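You operate a simulated robot arm through the tools that you are given. There is no shell and no other tool.

Carry out the task below with a simulated robot arm. There is one attempt and no reset: what you move stays moved.

TASK
Take the green board out of the earthed case, then pull the earth plug.
Fine: prove the earth first with one press of the test button; lay the board before the sorting case, shut the lid, and only then move the plug to its rest.

It is judged by the outcome, as a careful person would: the job done as asked, and still so three seconds after it is handed in. It fails if anything else is knocked over, pushed out of place, dropped, spilled or broken. Lids that push on must go on centred and level and be pressed home; caps that screw on are set level and turned clockwise until they are tight.

THE ROBOT
A 7-joint arm with a two-finger gripper, fixed in place. Base frame: the origin is on the floor under the middle of its stand, x ahead of it, y to its left, z up; the work surface is at about z = 0.85. Units: m, degrees, N and s.
With the tool pointing down near the work surface it reaches from about 0.34 to 0.72 m from the base axis. Its first joint turns from -66.0 to 66.0 degrees. Payload 2.45 kg.
Tool frame: the origin (TCP) lies between the finger pads and is the grasp point; the fingertips stand 0.026 m ahead of it; z points along the fingers, y is the line along which they close. The gripper opens to 0.096 m; its body begins 0.069 m behind the TCP.
Orientation is told as [roll, pitch, yaw] about the base's x, y, z axes, in that order, counted from this pose: with the fingers straight down and closing along the base's y, the tool's x points along the base's -x, its y along +y and its z along -z.

THE INTERFACE
- The arm moves only by the tool arm_command. Its argument "plan" is a list of rows, each an object of numbers (a shift or turn left out is 0, a gripper value left out holds the last): "dx", "dy", "dz": the shift along the base's x, y, z in m; "wx", "wy", "wz": the turn, a rotation vector about the base's x, y, z in degrees; "hand": the finger opening in m, from 0 to 0.096. In form: [{"dx": .., "dy": .., "dz": .., "wx": .., "wy": .., "wz": .., "hand": ..}, ...]. A call has 1 to 20 rows; each row is the pose to reach, as a shift and turn from the pose commanded when the call began. A row lasts 0.2 s, in which the tool goes at most 0.05 m and 8.6 degrees; a call with a longer step from one row to the next is refused whole, and so is a gripper value outside its range. Where a pose cannot be reached the arm comes as near as it can. A force on the tool above 90 N (or 10 N above the force at the start of the call, whichever is more), or a blocked arm, ends the call early, and 0.2 s more pass. Each finger travels about 0.05 m/s and halts on what it meets, pressing with about 31 N; the grip force reading is that of the motor and also rises with nothing between the fingers. The clock runs only during rows and for 0.2 s after the last one: add rows that repeat a pose to give the fingers time. It gives the time, the measured TCP pose, the force on the tool (base axes), the opening and the grip force at its end, in the units of the frame above (readings bear some noise), with the torque about the TCP (base axes, N m) and any sound that the robot's microphone picked up, and new pictures: "pictures" is both (left out), scene, wrist or none.
- Cameras (640 x 400 px; columns grow to the right, rows downward): "scene" is fixed at [0.1592, -0.3856, 1.4228]; the picture's right is [0.84, -0.54, 0.00], its down [-0.32, -0.49, -0.81] and it looks along [0.44, 0.68, -0.58] (base axes); focal length 331 px, centre (320, 200). "wrist" rides on the gripper at [0.082, 0.003, -0.098] in the tool frame; the picture's right is [-0.04, 1.00, 0.00], its down [-0.73, -0.03, -0.68] and it looks along [-0.68, -0.03, 0.73] (tool axes); focal length 256 px, centre (320, 200). There is no depth. A picture from a camera that has moved, and an enlarged one, comes with that camera's place and axes in the base frame and with its lens.
- inspect(camera, box): a new picture of the part [left, top, right, bottom] of that camera's present view, enlarged. It takes no simulated time.
- sign_off(): hands the job in; it is judged then, once.

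Nothing tells you positions but the pictures and the camera data. Unless the task says otherwise, let go and move clear before handing in.

The tools are called after "Request:" as name(argument=value, ...) on one line, values as JSON. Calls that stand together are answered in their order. arm_command: Moves the arm, as the interface text tells. Its arguments: {"type":"object","properties":{"plan":{"type":"array","items":{"type":"object","properties":{"dx":{"type":"number"},"dy":{"type":"number"},"dz":{"type":"number"},"wx":{"type":"number"},"wy":{"type":"number"},"wz":{"type":"number"},"hand":{"type":"number"}}}},"pictures":{"type":"string","enum":["both","scene","wrist","none"]}},"required":["plan"]} The other tools are called the same way: inspect (camera, box) takes an enlarged picture of a part of a camera's view; sign_off () hands the job in.

At the start:

```text
time: 0.0
position: [0.387, -0.0216, 1.1842]
tool_rot: [0.0, 0.0, 0.0]
contact_force: [-0.5, 0.2, -0.7]
ft_torque: [0.02, -0.01, 0.01]
width: 0.0962
grasp_force: 0.0
```

scene: 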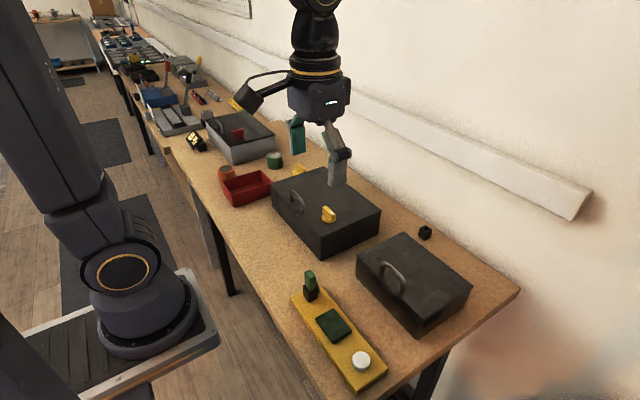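
wrist: 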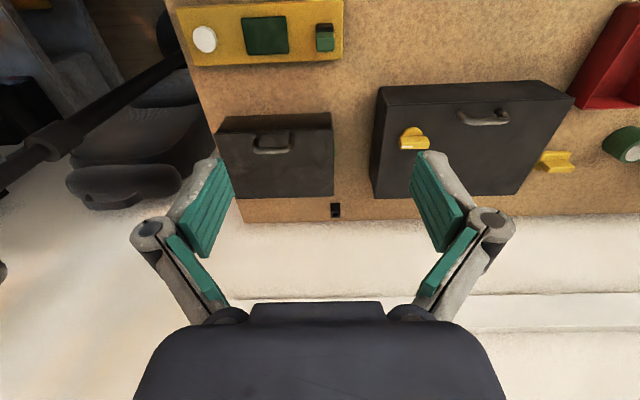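

I see two dark cases on the bench, a yellow unit with a white button, a dark green panel and a green plug-like item, and a red bin farther left. I'll look closer at each before moving.

Request:
inspect(camera="scene", box=[270, 220, 430, 400])

Request:
inspect(camera="scene", box=[180, 100, 400, 260])

Request:
inspect(camera="scene", box=[340, 200, 500, 350])

Request:
inspect(camera="wrist", box=[170, 0, 410, 220])

Request:
inspect(camera="wrist", box=[360, 0, 640, 220])

```text
2.22 times, centred on (350, 310) of scene
camera zoom: at [0.1592, -0.3856, 1.4228], right [0.84, -0.54, 0.0], down [-0.32, -0.49, -0.81], along [0.44, 0.68, -0.58], focal length 735 px, centre (253, -44)
```

zoom: 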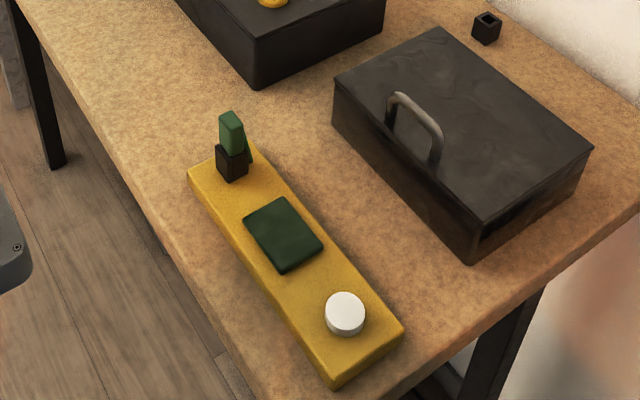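

```text
2.50 times, centred on (290, 180) of scene
camera zoom: at [0.1592, -0.3856, 1.4228], right [0.84, -0.54, 0.0], down [-0.32, -0.49, -0.81], along [0.44, 0.68, -0.58], focal length 827 px, centre (395, 250)
```

zoom: 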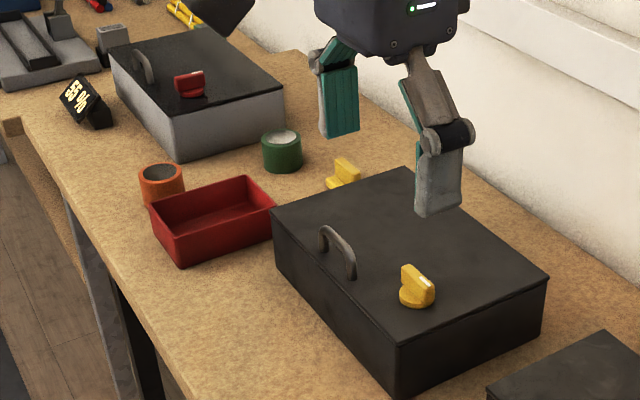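

```text
2.67 times, centred on (420, 275) of scene
camera zoom: at [0.1592, -0.3856, 1.4228], right [0.84, -0.54, 0.0], down [-0.32, -0.49, -0.81], along [0.44, 0.68, -0.58], focal length 882 px, centre (53, 0)
```

zoom: 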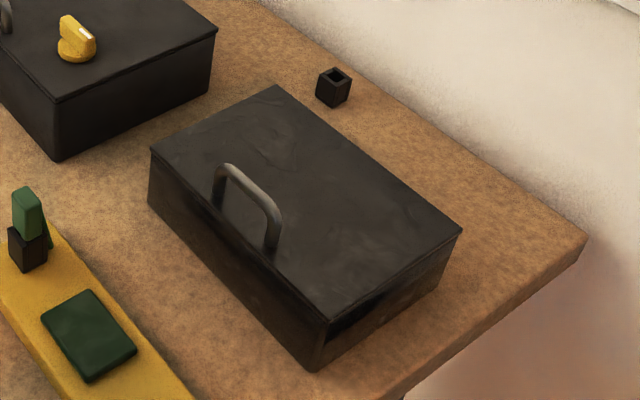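

```text
1.82 times, centred on (290, 110) of wrist
camera zoom: at [0.3056, -0.0188, 1.2823], right [0.04, 1.0, 0.0], down [0.73, -0.03, 0.68], along [0.68, -0.03, -0.73], focal length 465 px, centre (374, 364)
```

zoom: 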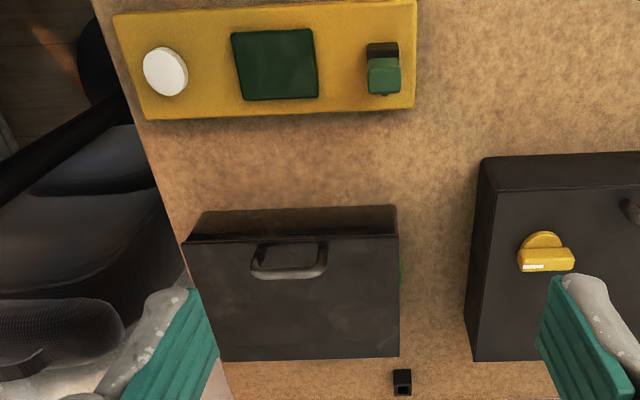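

```text
1.82 times, centred on (500, 110) of wrist
camera zoom: at [0.3056, -0.0188, 1.2823], right [0.04, 1.0, 0.0], down [0.73, -0.03, 0.68], along [0.68, -0.03, -0.73], focal length 465 px, centre (-7, 364)
```

zoom: 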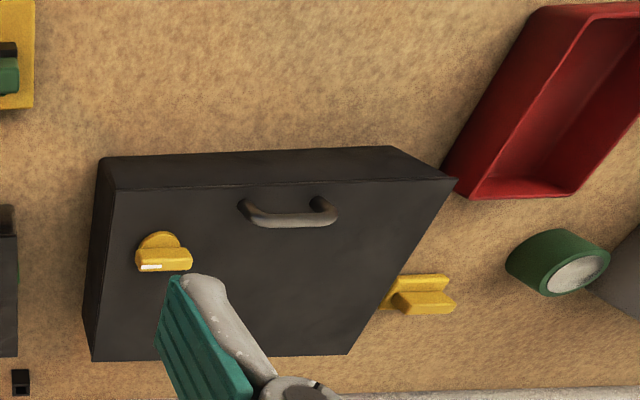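

I take the yellow unit to be the earth tester (white button about (0.37, -0.18), green plug in a socket about (0.375, -0.015)), with a hollow black holder behind the small case about (0.72, 0.0). Next I'll move up and sideways through free air to see the cases from other sides.

Request:
arm_command(plan=[{"dy": 0.04}, {"dy": 0.08}, {"dy": 0.12}, {"dy": 0.16}, {"dy": 0.2}, {"dy": 0.2}], pictures="both")

```text
time: 1.4
position: [0.3853, 0.1759, 1.1838]
tool_rot: [-0.1, 0.0, -0.1]
contact_force: [0.8, 0.7, -0.4]
ft_torque: [0.03, -0.02, 0.04]
width: 0.0962
grasp_force: 0.0
camera wrist: at [0.3044, 0.1787, 1.2822], right [0.04, 1.0, 0.0], down [0.73, -0.03, 0.68], along [0.68, -0.03, -0.73], focal length 256 px, centre (320, 200)
```

scene: 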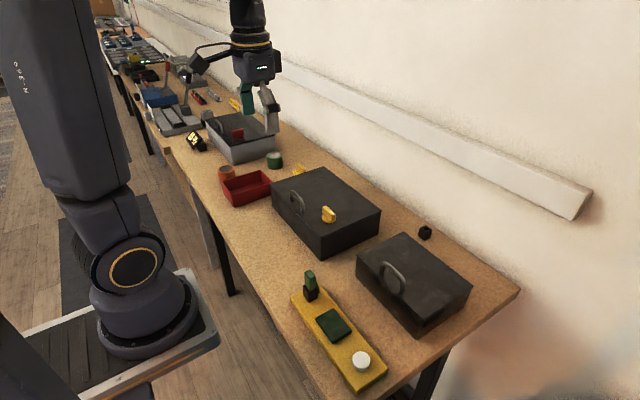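
wrist: 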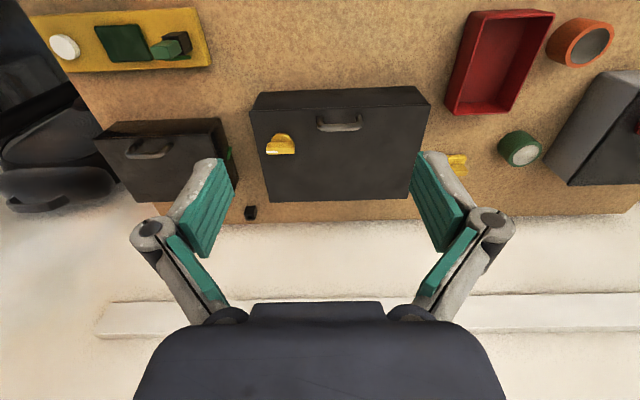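

Request:
inspect(camera="wrist", box=[20, 0, 260, 220])

Request:
inspect(camera="wrist", box=[230, 60, 480, 220])

Request:
inspect(camera="wrist", box=[430, 0, 640, 200])

Request:
inspect(camera="scene", box=[180, 90, 320, 220])

```text
1.82 times, centred on (140, 110) of wrist
camera zoom: at [0.3044, 0.1787, 1.2822], right [0.04, 1.0, 0.0], down [0.73, -0.03, 0.68], along [0.68, -0.03, -0.73], focal length 465 px, centre (647, 364)
```

zoom: 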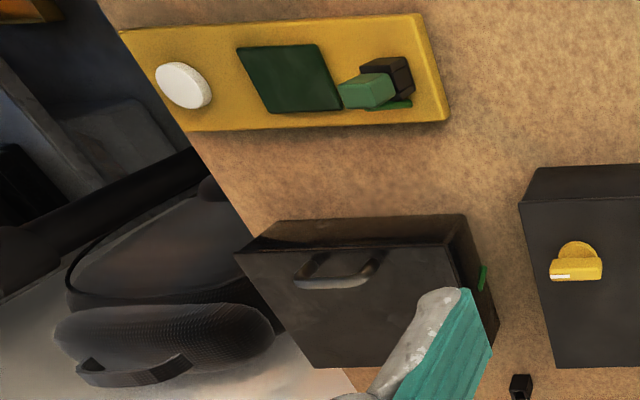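

```text
2.50 times, centred on (355, 140) of wrist
camera zoom: at [0.3044, 0.1787, 1.2822], right [0.04, 1.0, 0.0], down [0.73, -0.03, 0.68], along [0.68, -0.03, -0.73], focal length 640 px, centre (232, 350)
```

zoom: 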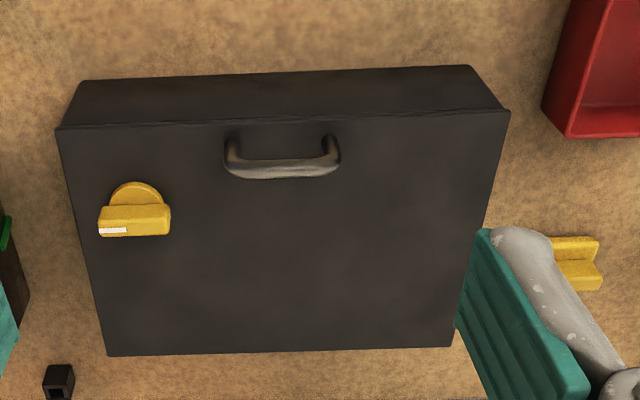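

```text
2.00 times, centred on (535, 100) of wrist
camera zoom: at [0.3044, 0.1787, 1.2822], right [0.04, 1.0, 0.0], down [0.73, -0.03, 0.68], along [0.68, -0.03, -0.73], focal length 512 px, centre (-110, 400)
```

zoom: 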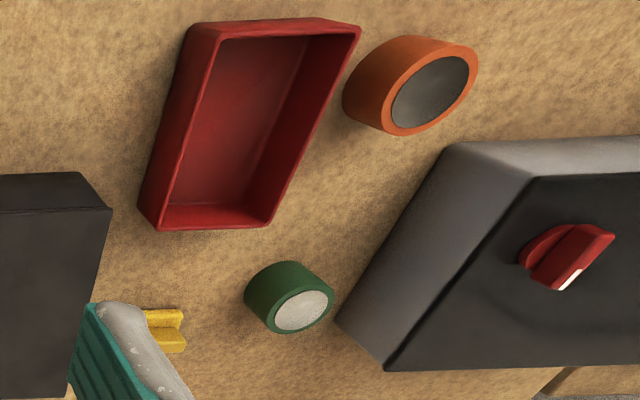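

```text
3.08 times, centred on (250, 155) of scene
camera zoom: at [0.1592, -0.3856, 1.4228], right [0.84, -0.54, 0.0], down [-0.32, -0.49, -0.81], along [0.44, 0.68, -0.58], focal length 1018 px, centre (535, 338)
```

zoom: 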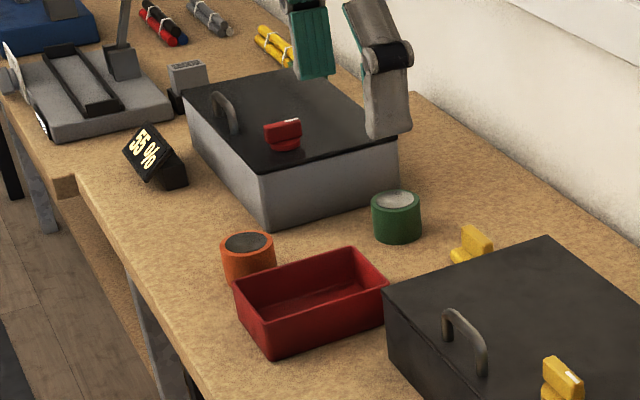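

The small right-hand case shows a green mark on its left side and a similar green mark sits next to the plug socket; the middle case has a yellow knob and the far grey one a red knob. I'll zoom further into these details.

Request:
inspect(camera="wrist", box=[130, 20, 220, 75])

Request:
inspect(camera="wrist", box=[180, 110, 280, 225])

Request:
inspect(camera="scene", box=[280, 255, 350, 310])

Request:
inspect(camera="scene", box=[400, 210, 450, 250])

Request:
inspect(camera="scene", box=[280, 155, 320, 190])

```text
7.11 times, centred on (175, 48) of wrist
camera zoom: at [0.3044, 0.1787, 1.2822], right [0.04, 1.0, 0.0], down [0.73, -0.03, 0.68], along [0.68, -0.03, -0.73], focal length 1820 px, centre (1351, 1284)
```

zoom: 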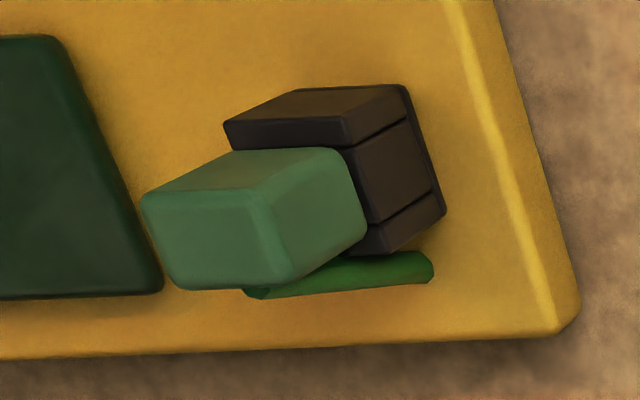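

```text
3.48 times, centred on (230, 168) of wrist
camera zoom: at [0.3044, 0.1787, 1.2822], right [0.04, 1.0, 0.0], down [0.73, -0.03, 0.68], along [0.68, -0.03, -0.73], focal length 890 px, centre (633, 313)
```

zoom: 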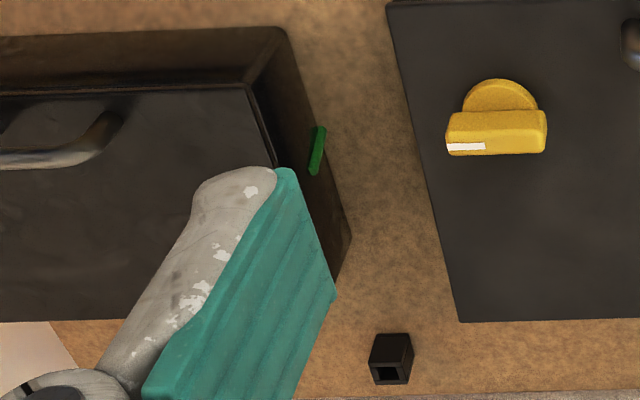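

```text
7.27 times, centred on (315, 282) of scene
camera zoom: at [0.1592, -0.3856, 1.4228], right [0.84, -0.54, 0.0], down [-0.32, -0.49, -0.81], along [0.44, 0.68, -0.58], focal length 2405 px, centre (356, -400)
```

zoom: 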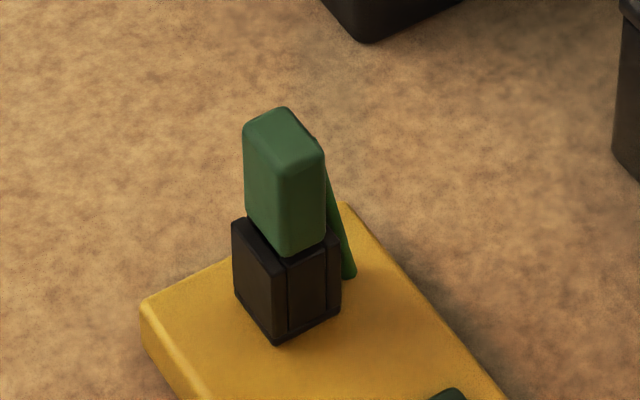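

```text
10.00 times, centred on (425, 230) of scene
camera zoom: at [0.1592, -0.3856, 1.4228], right [0.84, -0.54, 0.0], down [-0.32, -0.49, -0.81], along [0.44, 0.68, -0.58], focal length 3307 px, centre (-730, -100)
```

zoom: 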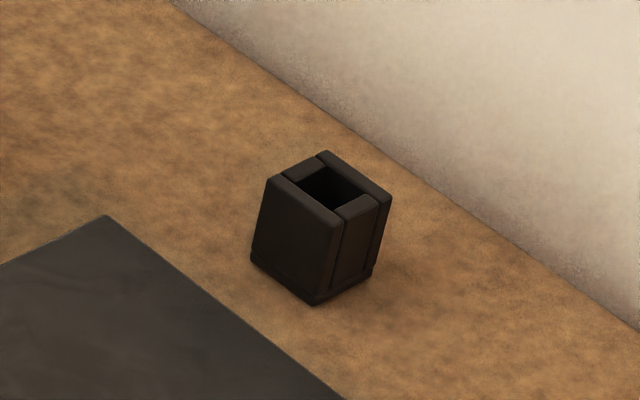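

```text
11.43 times, centred on (300, 172) of scene
camera zoom: at [0.1592, -0.3856, 1.4228], right [0.84, -0.54, 0.0], down [-0.32, -0.49, -0.81], along [0.44, 0.68, -0.58], focal length 3780 px, centre (549, 514)
```

zoom: 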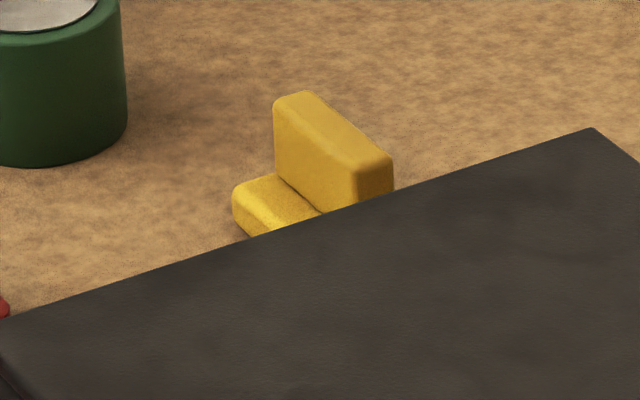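

The plug carries a green cable tail and the small case has the matching green tail on its side, so I take the small case to be the earthed one, with the plug's rest being the hollow black holder behind it. Which case is the "sorting case" is not clear yet, so I'll look further to the left.

Request:
arm_command(plan=[{"dy": 0.04}, {"dy": 0.08}, {"dy": 0.12}, {"dy": 0.16}, {"dy": 0.2}, {"dy": 0.24}, {"dy": 0.24}], pictures="wrist")

```text
time: 3.0
position: [0.3851, 0.4171, 1.1863]
tool_rot: [0.0, 0.0, 0.0]
contact_force: [-0.2, 0.4, 1.0]
ft_torque: [0.01, -0.02, 0.02]
width: 0.0959
grasp_force: 0.1
camera wrist: at [0.3049, 0.42, 1.2842], right [0.04, 1.0, 0.0], down [0.73, -0.03, 0.68], along [0.68, -0.03, -0.73], focal length 256 px, centre (320, 200)
```

wrist: 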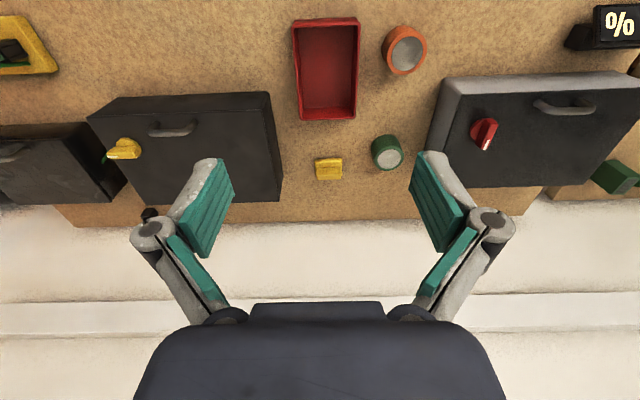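

Request:
inspect(camera="wrist", box=[280, 10, 460, 200])

Request:
inspect(camera="wrist", box=[410, 0, 640, 200])

Request:
inspect(camera="wrist", box=[80, 80, 290, 220])

Request:
inspect(camera="wrist", box=[310, 150, 350, 190])

```text
2.11 times, centred on (370, 105) of wrist
camera zoom: at [0.3049, 0.42, 1.2842], right [0.04, 1.0, 0.0], down [0.73, -0.03, 0.68], along [0.68, -0.03, -0.73], focal length 539 px, centre (215, 400)
```

zoom: 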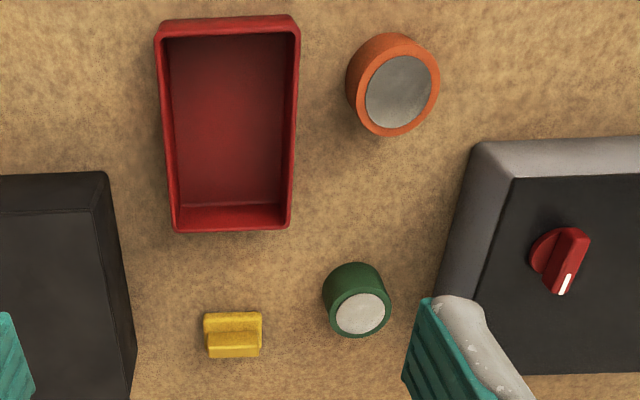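

```text
2.00 times, centred on (525, 100) of wrist
camera zoom: at [0.3049, 0.42, 1.2842], right [0.04, 1.0, 0.0], down [0.73, -0.03, 0.68], along [0.68, -0.03, -0.73], focal length 512 px, centre (-90, 400)
```

zoom: 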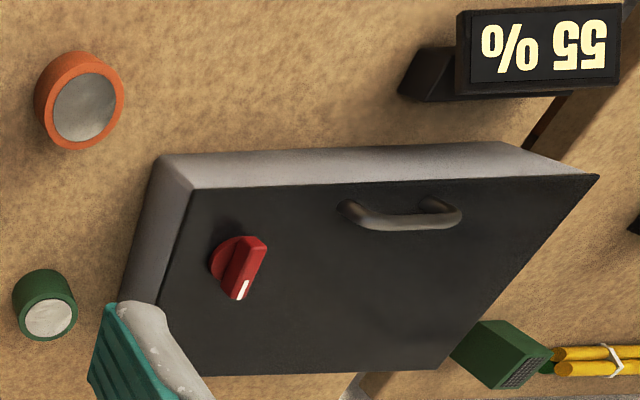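

```text
2.86 times, centred on (185, 150) of wrist
camera zoom: at [0.3049, 0.42, 1.2842], right [0.04, 1.0, 0.0], down [0.73, -0.03, 0.68], along [0.68, -0.03, -0.73], focal length 731 px, centre (706, 343)
```

zoom: 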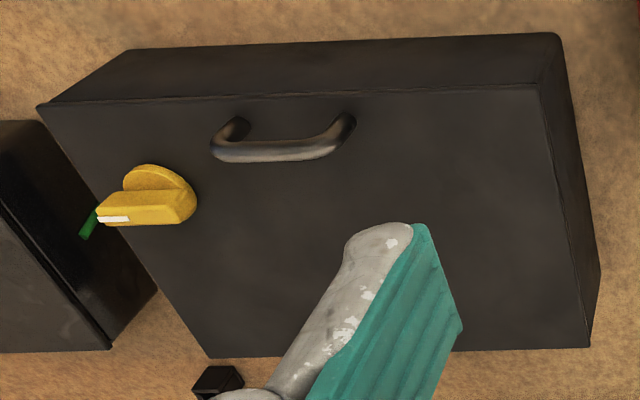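

```text
10.00 times, centred on (330, 170) of wrist
camera zoom: at [0.3049, 0.42, 1.2842], right [0.04, 1.0, 0.0], down [0.73, -0.03, 0.68], along [0.68, -0.03, -0.73], focal length 2560 px, centre (220, 500)
```

zoom: 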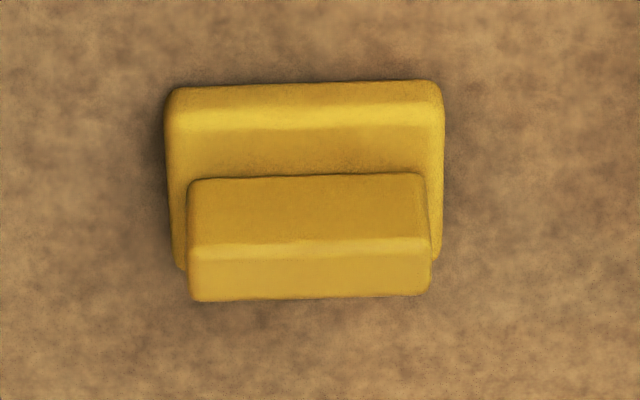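

The far grey case with the 55 % gauge is out of reach, so the middle case with the yellow knob, with clear bench in front of it (about x 0.31–0.46, y 0.05–0.35), is the likely sorting case. Now I'll go back over the tester and small case with the camera tilted more downward for a closer look.

Request:
arm_command(plan=[{"dy": -0.045}, {"dy": -0.09}, {"dy": -0.135}, {"dy": -0.18}, {"dy": -0.225}, {"dy": -0.27}, {"dy": -0.315, "wy": 4}, {"dy": -0.36, "wy": 8}, {"dy": -0.405, "wy": 12}, {"dy": -0.45, "wy": 16, "dx": 0.01}, {"dy": -0.49, "wy": 20, "dx": 0.02}, {"dy": -0.5, "wy": 25, "dx": 0.04}, {"dy": -0.5, "wy": 25, "dx": 0.04}], pictures="both")

```text
time: 5.8
position: [0.4255, -0.0846, 1.1846]
tool_rot: [0.0, 25.1, -0.1]
contact_force: [0.0, 0.4, 0.1]
ft_torque: [-0.02, 0.01, -0.01]
width: 0.0961
grasp_force: 0.0
camera wrist: at [0.3936, -0.0806, 1.3084], right [0.04, 1.0, -0.02], down [0.95, -0.03, 0.3], along [0.3, -0.03, -0.95], focal length 256 px, centre (320, 200)
```

scene: 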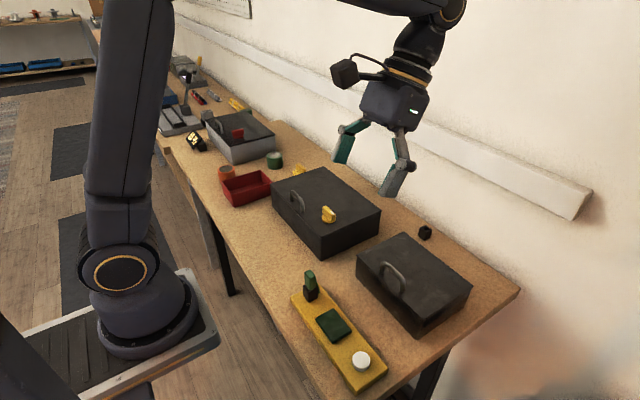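
wrist: 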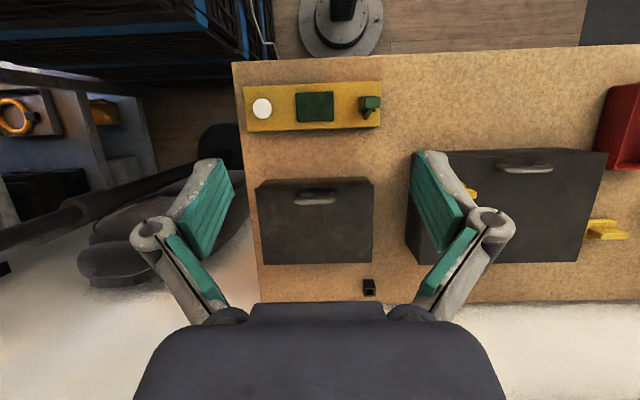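

Good near-top view. I'll lower by about 0.1 m, still well above everything, for a closer look.

Request:
arm_command(plan=[{"dz": -0.04}, {"dz": -0.08}, {"dz": -0.1}, {"dz": -0.1}], pictures="wrist")

Request:
inspect(camera="wrist", box=[200, 30, 420, 160])

Request:
inspect(camera="wrist", box=[220, 150, 420, 310])

```text
time: 6.8
position: [0.4259, -0.0853, 1.0839]
tool_rot: [0.0, 25.0, 0.0]
contact_force: [-0.2, -0.2, 0.6]
ft_torque: [0.0, -0.03, 0.01]
width: 0.0962
grasp_force: 0.1
camera wrist: at [0.3948, -0.0826, 1.2077], right [0.04, 1.0, -0.02], down [0.95, -0.03, 0.31], along [0.3, -0.03, -0.95], focal length 256 px, centre (320, 200)
```

wrist: 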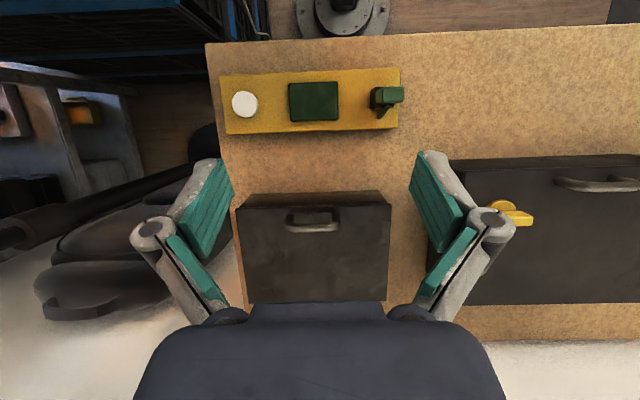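

```text
2.91 times, centred on (310, 95) of wrist
camera zoom: at [0.3948, -0.0826, 1.2077], right [0.04, 1.0, -0.02], down [0.95, -0.03, 0.31], along [0.3, -0.03, -0.95], focal length 745 px, centre (349, 506)
```

zoom: 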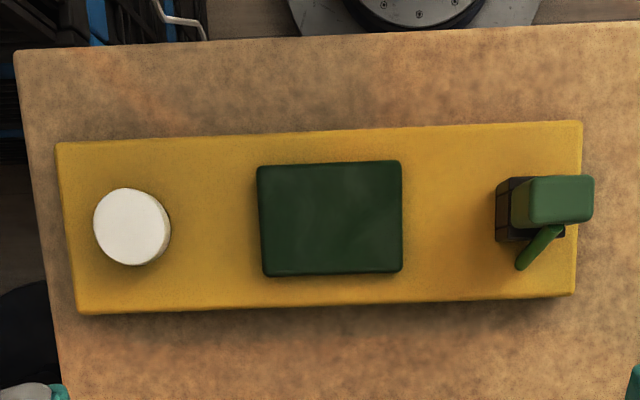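

```text
2.50 times, centred on (320, 230) of wrist
camera zoom: at [0.3948, -0.0826, 1.2077], right [0.04, 1.0, -0.02], down [0.95, -0.03, 0.31], along [0.3, -0.03, -0.95], focal length 640 px, centre (320, 125)
```

zoom: 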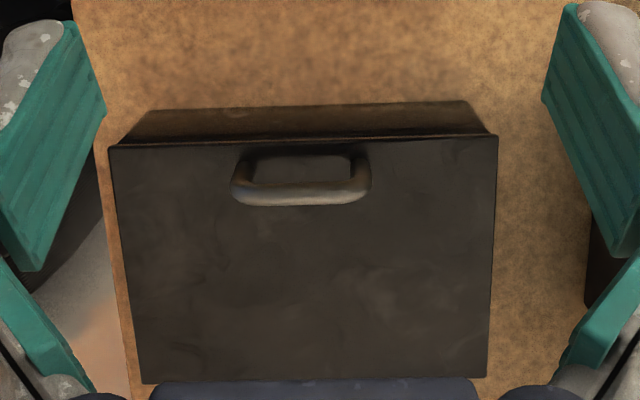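

The handle bar sits near (0.512, -0.10, 0.94) and the white button near (0.374, -0.177, top about 0.89). Next I'll straighten the tool, close the fingers and hover above the button.

Request:
arm_command(plan=[{"wy": -6, "dx": -0.01, "dy": -0.02, "hand": 0.0}, {"wy": -12, "dx": -0.025, "dy": -0.04, "hand": 0.0}, {"wy": -18, "dx": -0.04, "dy": -0.06, "hand": 0.0}, {"wy": -25, "dx": -0.052, "dy": -0.08, "hand": 0.0}, {"wy": -25, "dx": -0.052, "dy": -0.092, "dz": -0.03, "hand": 0.0}, {"wy": -25, "dx": -0.052, "dy": -0.092, "dz": -0.06, "hand": 0.0}, {"wy": -25, "dx": -0.052, "dy": -0.092, "dz": -0.09, "hand": 0.0}, {"wy": -25, "dx": -0.052, "dy": -0.092, "dz": -0.12, "hand": 0.0}, {"wy": -25, "dx": -0.052, "dy": -0.092, "dz": -0.12, "hand": 0.0}], pictures="both")

```text
time: 8.8
position: [0.3766, -0.174, 0.9667]
tool_rot: [-0.1, 0.0, 0.0]
contact_force: [-0.1, -0.2, 0.3]
ft_torque: [0.02, 0.01, 0.01]
width: 0.0
grasp_force: 28.5
camera wrist: at [0.2979, -0.1704, 1.0647], right [0.04, 1.0, 0.0], down [0.73, -0.03, 0.68], along [0.68, -0.03, -0.73], focal length 256 px, centre (320, 200)
```

scene: 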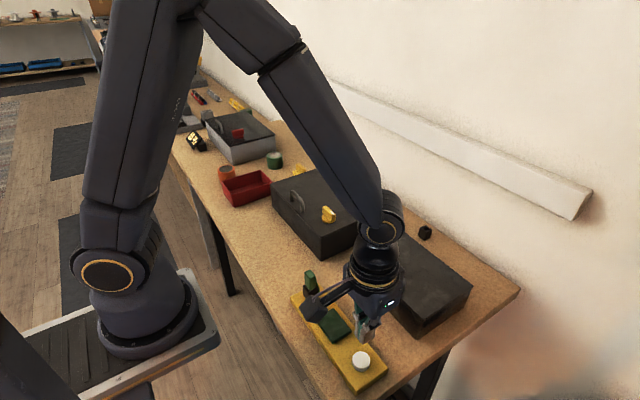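
wrist: 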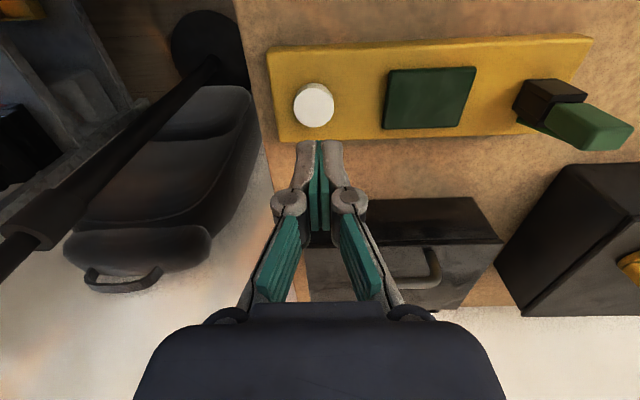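

The closed fingertips are nearly over the button, which I place at about (0.370, -0.178). I'll align and come down to just above it.

Request:
arm_command(plan=[{"dx": -0.006, "dy": -0.004, "dz": -0.01}, {"dx": -0.006, "dy": -0.004, "dz": -0.025}, {"dx": -0.006, "dy": -0.004, "dz": -0.038}, {"dx": -0.006, "dy": -0.004, "dz": -0.038}], pictures="both")

Request:
inspect(camera="scene", box=[290, 260, 420, 400])

```text
time: 9.8
position: [0.369, -0.1784, 0.9272]
tool_rot: [0.1, 0.0, 0.0]
contact_force: [-0.3, -0.9, 0.3]
ft_torque: [0.01, 0.05, 0.0]
width: 0.0
grasp_force: 28.2
camera wrist: at [0.2878, -0.1747, 1.0259], right [0.04, 1.0, 0.0], down [0.73, -0.03, 0.68], along [0.68, -0.03, -0.73], focal length 256 px, centre (320, 200)
```

scene: 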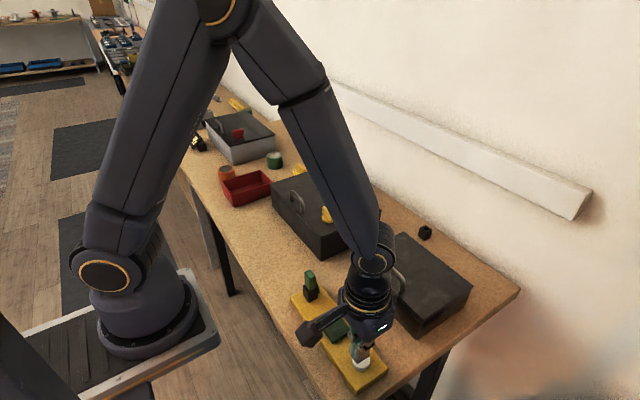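
wrist: 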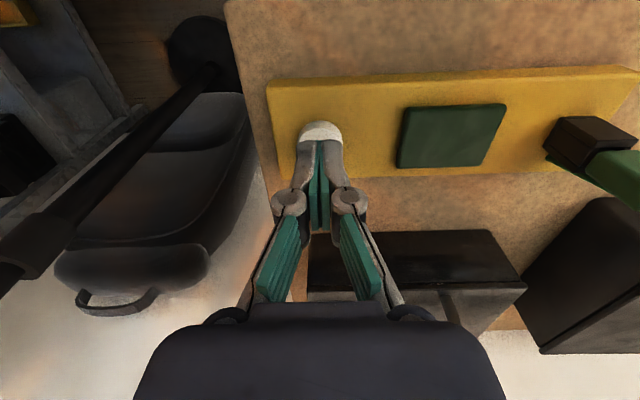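

```text
2.86 times, centred on (355, 330) of scene
camera zoom: at [0.1592, -0.3856, 1.4228], right [0.84, -0.54, 0.0], down [-0.32, -0.49, -0.81], along [0.44, 0.68, -0.58], focal length 945 px, centre (220, -171)
```

zoom: 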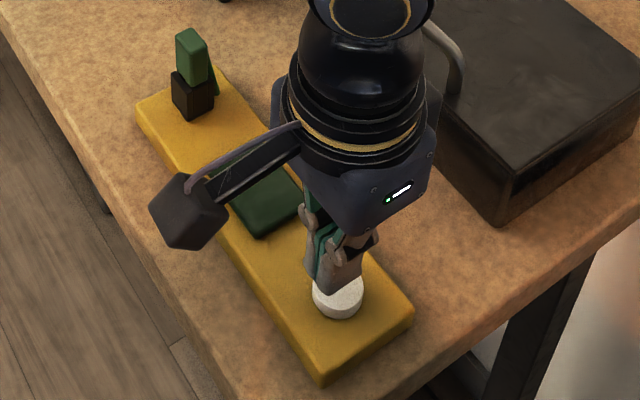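

The fingertips are just above the button and the lamp plate is visible. I'll press slowly in small steps, watching force and sound.

Request:
arm_command(plan=[{"dz": -0.003}, {"dz": -0.006}, {"dz": -0.008}], pictures="both")

```text
time: 10.6
position: [0.3693, -0.1795, 0.9182]
tool_rot: [0.0, 0.0, -0.1]
contact_force: [0.6, 0.1, -0.2]
ft_torque: [0.0, -0.01, 0.0]
width: 0.0
grasp_force: 28.3
camera wrist: at [0.2884, -0.1753, 1.0168], right [0.04, 1.0, 0.0], down [0.73, -0.03, 0.68], along [0.68, -0.03, -0.73], focal length 256 px, centre (320, 200)
```

scene: 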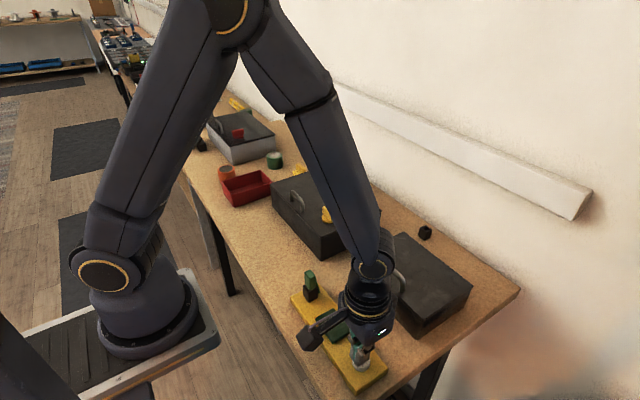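
wrist: 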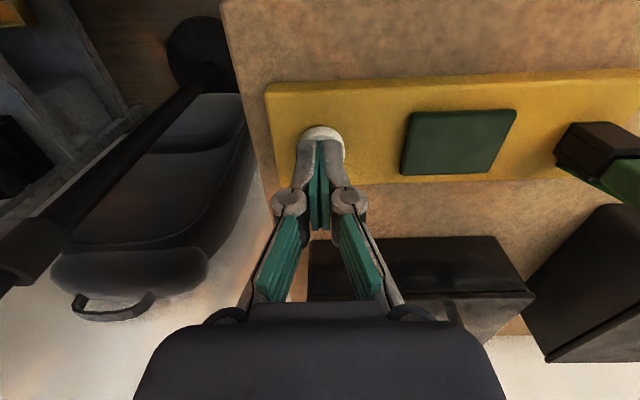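

No contact yet with the tips at about z = 0.892. I continue down in finer steps.

Request:
arm_command(plan=[{"dz": -0.002}, {"dz": -0.004}, {"dz": -0.005}], pictures="both")

```text
time: 11.4
position: [0.3693, -0.1784, 0.913]
tool_rot: [-0.1, 0.0, 0.0]
contact_force: [-0.3, 0.5, 0.8]
ft_torque: [0.0, -0.02, 0.0]
width: 0.0002
grasp_force: 28.8
camera wrist: at [0.2881, -0.1752, 1.0115], right [0.04, 1.0, 0.0], down [0.73, -0.03, 0.68], along [0.68, -0.03, -0.73], focal length 256 px, centre (320, 200)
```

scene: 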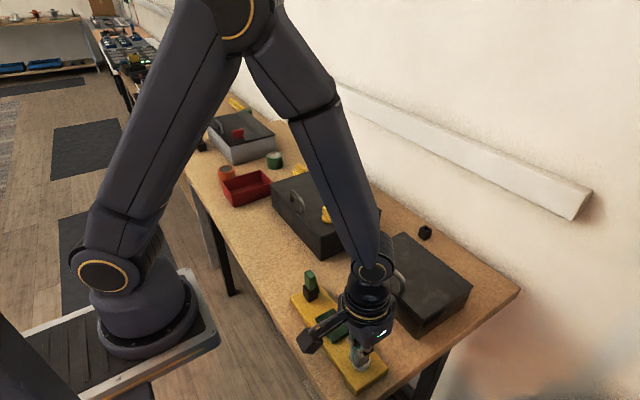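
wrist: 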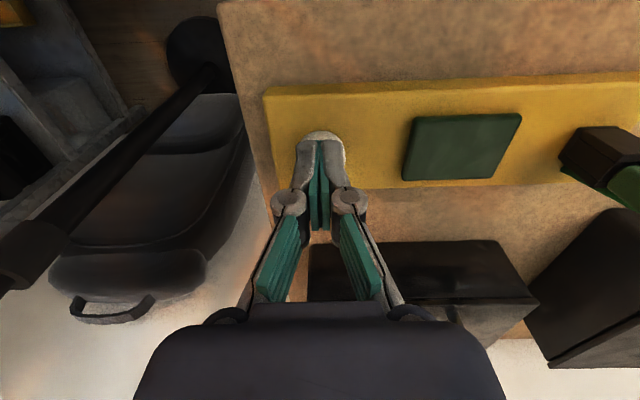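

Still free at tip height of about 0.887. I'll continue.

Request:
arm_command(plan=[{"dz": -0.0015}, {"dz": -0.003}], pictures="both")

Request:
inspect(camera="wrist", box=[260, 90, 400, 200])

```text
time: 12.0
position: [0.369, -0.1793, 0.9084]
tool_rot: [0.0, 0.0, 0.1]
contact_force: [0.7, 1.1, -1.1]
ft_torque: [0.01, 0.02, -0.01]
width: 0.0002
grasp_force: 28.8
camera wrist: at [0.2879, -0.1752, 1.0083], right [0.04, 1.0, 0.0], down [0.73, -0.03, 0.68], along [0.68, -0.03, -0.73], focal length 256 px, centre (320, 200)
```

scene: 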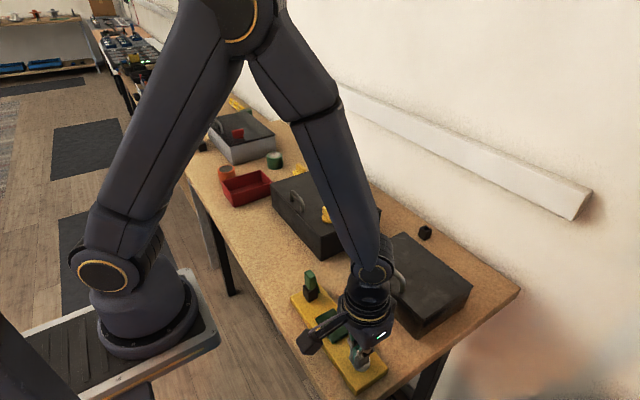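
wrist: 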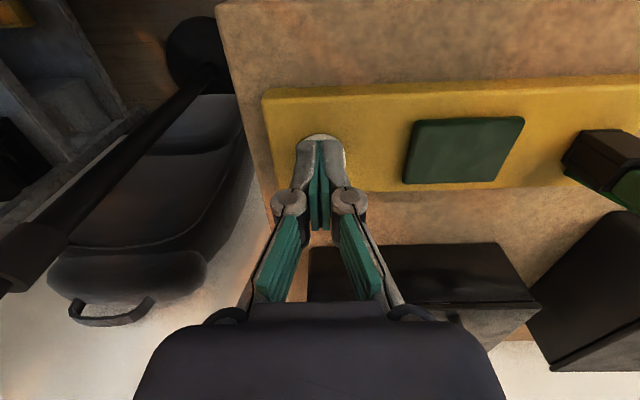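

```text
3.64 times, centred on (330, 145) of wrist
camera zoom: at [0.2879, -0.1752, 1.0083], right [0.04, 1.0, 0.0], down [0.73, -0.03, 0.68], along [0.68, -0.03, -0.73], focal length 931 px, centre (284, 400)
```

zoom: 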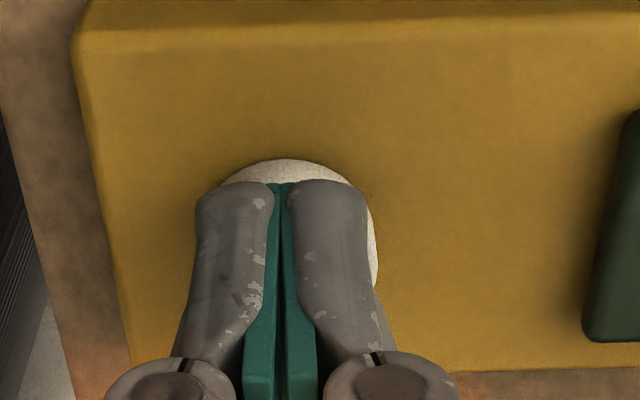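

Still no force at tip height of about 0.883; the tips are well over the button. I continue in 1.5 mm steps.

Request:
arm_command(plan=[{"dz": -0.0015}, {"dz": -0.003}], pictures="wrist")

```text
time: 12.6
position: [0.3694, -0.1771, 0.9074]
tool_rot: [0.0, 0.1, -0.1]
contact_force: [-0.1, 0.1, -0.6]
ft_torque: [0.02, 0.0, -0.03]
width: 0.0
grasp_force: 28.2
camera wrist: at [0.288, -0.1742, 1.0058], right [0.04, 1.0, 0.0], down [0.73, -0.03, 0.68], along [0.68, -0.03, -0.73], focal length 256 px, centre (320, 200)
```

wrist: 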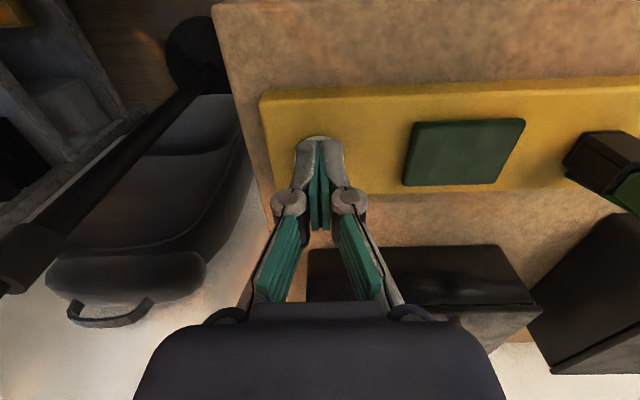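

Request:
arm_command(plan=[{"dz": -0.0015}, {"dz": -0.003}], pictures="both")

```text
time: 13.2
position: [0.3683, -0.1755, 0.9034]
tool_rot: [0.0, 0.0, 0.0]
contact_force: [1.7, 1.0, 2.4]
ft_torque: [0.03, -0.03, -0.01]
width: 0.0061
grasp_force: 28.6
heard: click
camera wrist: at [0.2879, -0.1742, 1.0021], right [0.04, 1.0, 0.0], down [0.73, -0.03, 0.68], along [0.68, -0.03, -0.73], focal length 256 px, centre (320, 200)
```

scene: 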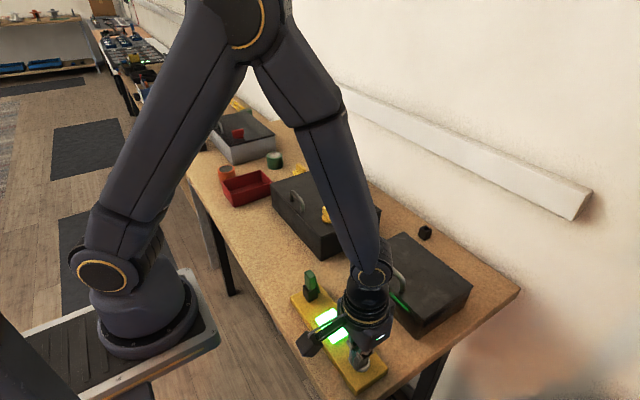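
wrist: 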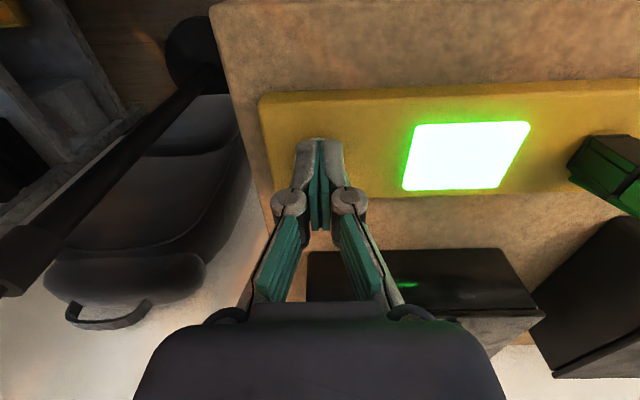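

A click was heard and the panel lit green: the earth is proven with that one press. Now I retract straight up and do not touch the button again.

Request:
arm_command(plan=[{"dz": 0.03}, {"dz": 0.07}, {"dz": 0.11}, {"dz": 0.15}, {"dz": 0.15}], pictures="both")

```text
time: 14.4
position: [0.366, -0.1759, 1.054]
tool_rot: [0.0, 0.0, -0.1]
contact_force: [0.0, 0.1, -0.4]
ft_torque: [-0.01, -0.02, -0.02]
width: 0.0
grasp_force: 28.1
camera wrist: at [0.2864, -0.1732, 1.1528], right [0.04, 1.0, 0.0], down [0.73, -0.03, 0.68], along [0.68, -0.03, -0.73], focal length 256 px, centre (320, 200)
```

scene: 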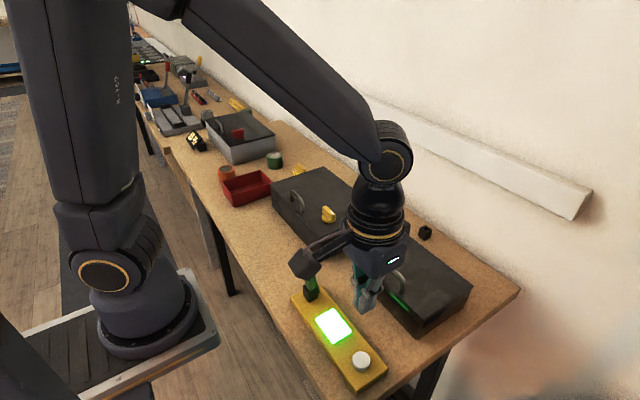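
wrist: 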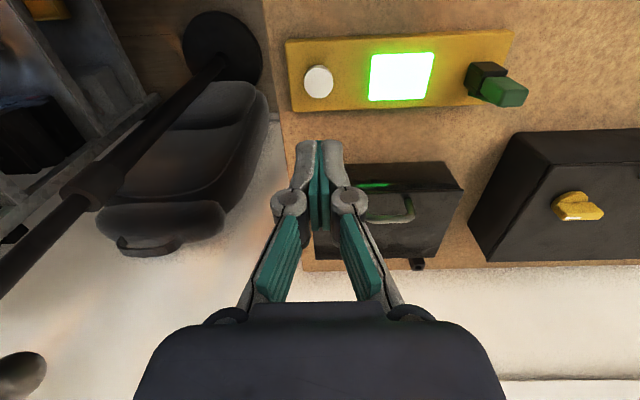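

The lamp stays lit. The handle is about 64 mm wide, so I plan to grip it across its legs with pads facing ±y, which lets it pivot between the pads as the lid swings about its rear hinge. I'll move to a viewing pose over it with fingers open.

Request:
arm_command(plan=[{"dx": 0.04, "dy": 0.02, "hand": 0.096}, {"dx": 0.08, "dy": 0.04, "hand": 0.096}, {"dx": 0.12, "dy": 0.06, "hand": 0.096}, {"dx": 0.16, "dy": 0.076, "dz": -0.02, "hand": 0.096}, {"dx": 0.16, "dy": 0.076, "dz": -0.02, "hand": 0.096}, {"dx": 0.16, "dy": 0.076, "dz": -0.02, "hand": 0.096}], pictures="both")

Request:
inspect(camera="wrist", box=[200, 20, 440, 220])

Request:
inspect(camera="scene", box=[330, 180, 490, 340])

```text
time: 15.8
position: [0.5297, -0.1014, 1.0349]
tool_rot: [0.1, 0.0, 0.0]
contact_force: [-0.5, 0.6, -0.9]
ft_torque: [0.01, 0.01, 0.0]
width: 0.0956
grasp_force: 0.1
camera wrist: at [0.4483, -0.0972, 1.1324], right [0.04, 1.0, 0.0], down [0.73, -0.03, 0.68], along [0.68, -0.03, -0.73], focal length 256 px, centre (320, 200)
```

scene: 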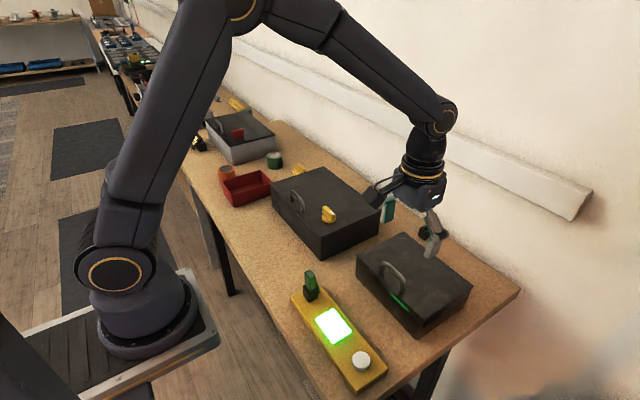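
wrist: 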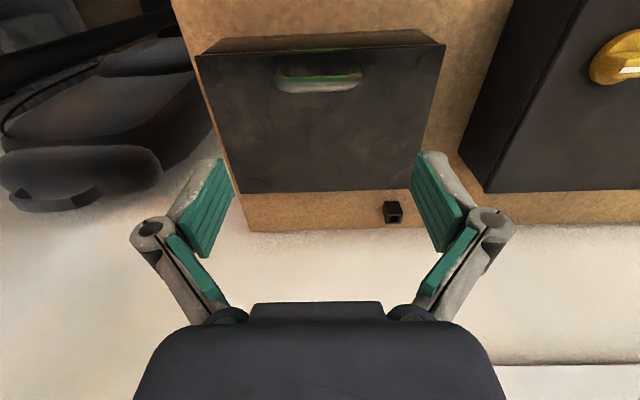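

```text
2.00 times, centred on (320, 120) of wrist
camera zoom: at [0.4483, -0.0972, 1.1324], right [0.04, 1.0, 0.0], down [0.73, -0.03, 0.68], along [0.68, -0.03, -0.73], focal length 512 px, centre (320, 360)
```

zoom: 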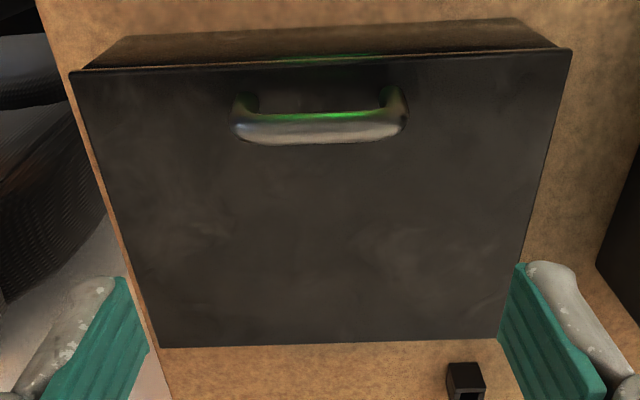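

```text
2.50 times, centred on (410, 260) of scene
camera zoom: at [0.1592, -0.3856, 1.4228], right [0.84, -0.54, 0.0], down [-0.32, -0.49, -0.81], along [0.44, 0.68, -0.58], focal length 827 px, centre (95, 50)
```

zoom: 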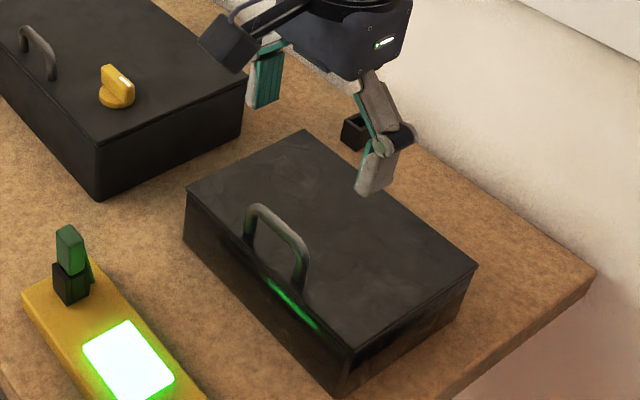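

The handle bar is at about (0.510, -0.100, 0.944) spanning y -0.132 to -0.068, and the lid top is at about 0.911. I'll descend with the open fingers straddling it.

Request:
arm_command(plan=[{"dx": -0.0197, "dy": 0.001}, {"dx": -0.0197, "dy": 0.001, "dz": -0.03}, {"dx": -0.0197, "dy": 0.001, "dz": -0.055}, {"dx": -0.0197, "dy": 0.001, "dz": -0.075}, {"dx": -0.0197, "dy": 0.001, "dz": -0.083}, {"dx": -0.0197, "dy": 0.001, "dz": -0.089}, {"dx": -0.0197, "dy": 0.001, "dz": -0.089}], pictures="both")

Request:
inspect(camera="scene", box=[330, 180, 490, 340])

```text
time: 17.4
position: [0.5069, -0.1012, 0.9443]
tool_rot: [0.0, -0.1, 0.1]
contact_force: [0.6, 0.4, 1.5]
ft_torque: [-0.02, 0.01, 0.0]
width: 0.096
grasp_force: 0.2
camera wrist: at [0.427, -0.0982, 1.0433], right [0.04, 1.0, 0.0], down [0.73, -0.03, 0.68], along [0.68, -0.03, -0.73], focal length 256 px, centre (320, 200)
```

scene: 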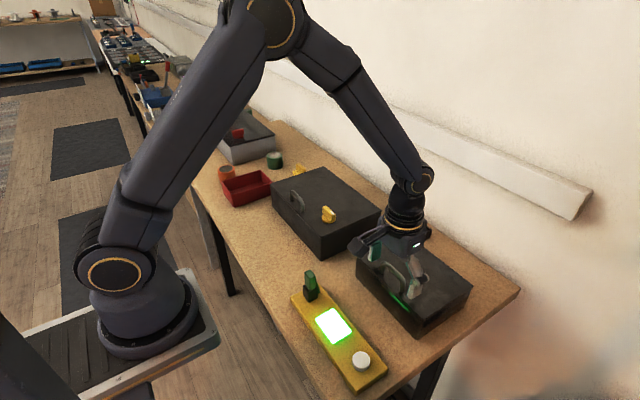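
wrist: 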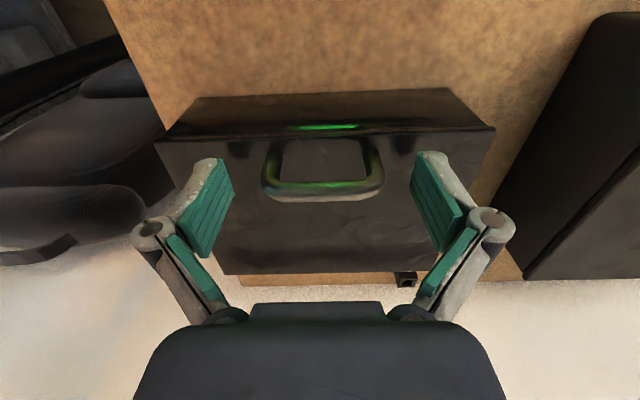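

```text
2.50 times, centred on (410, 260) of scene
camera zoom: at [0.1592, -0.3856, 1.4228], right [0.84, -0.54, 0.0], down [-0.32, -0.49, -0.81], along [0.44, 0.68, -0.58], focal length 827 px, centre (95, 50)
```

zoom: 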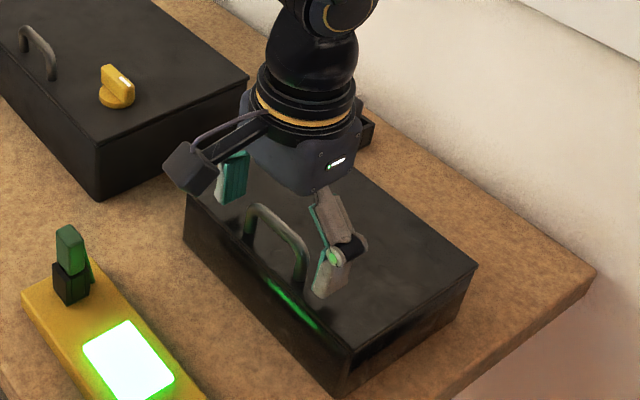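

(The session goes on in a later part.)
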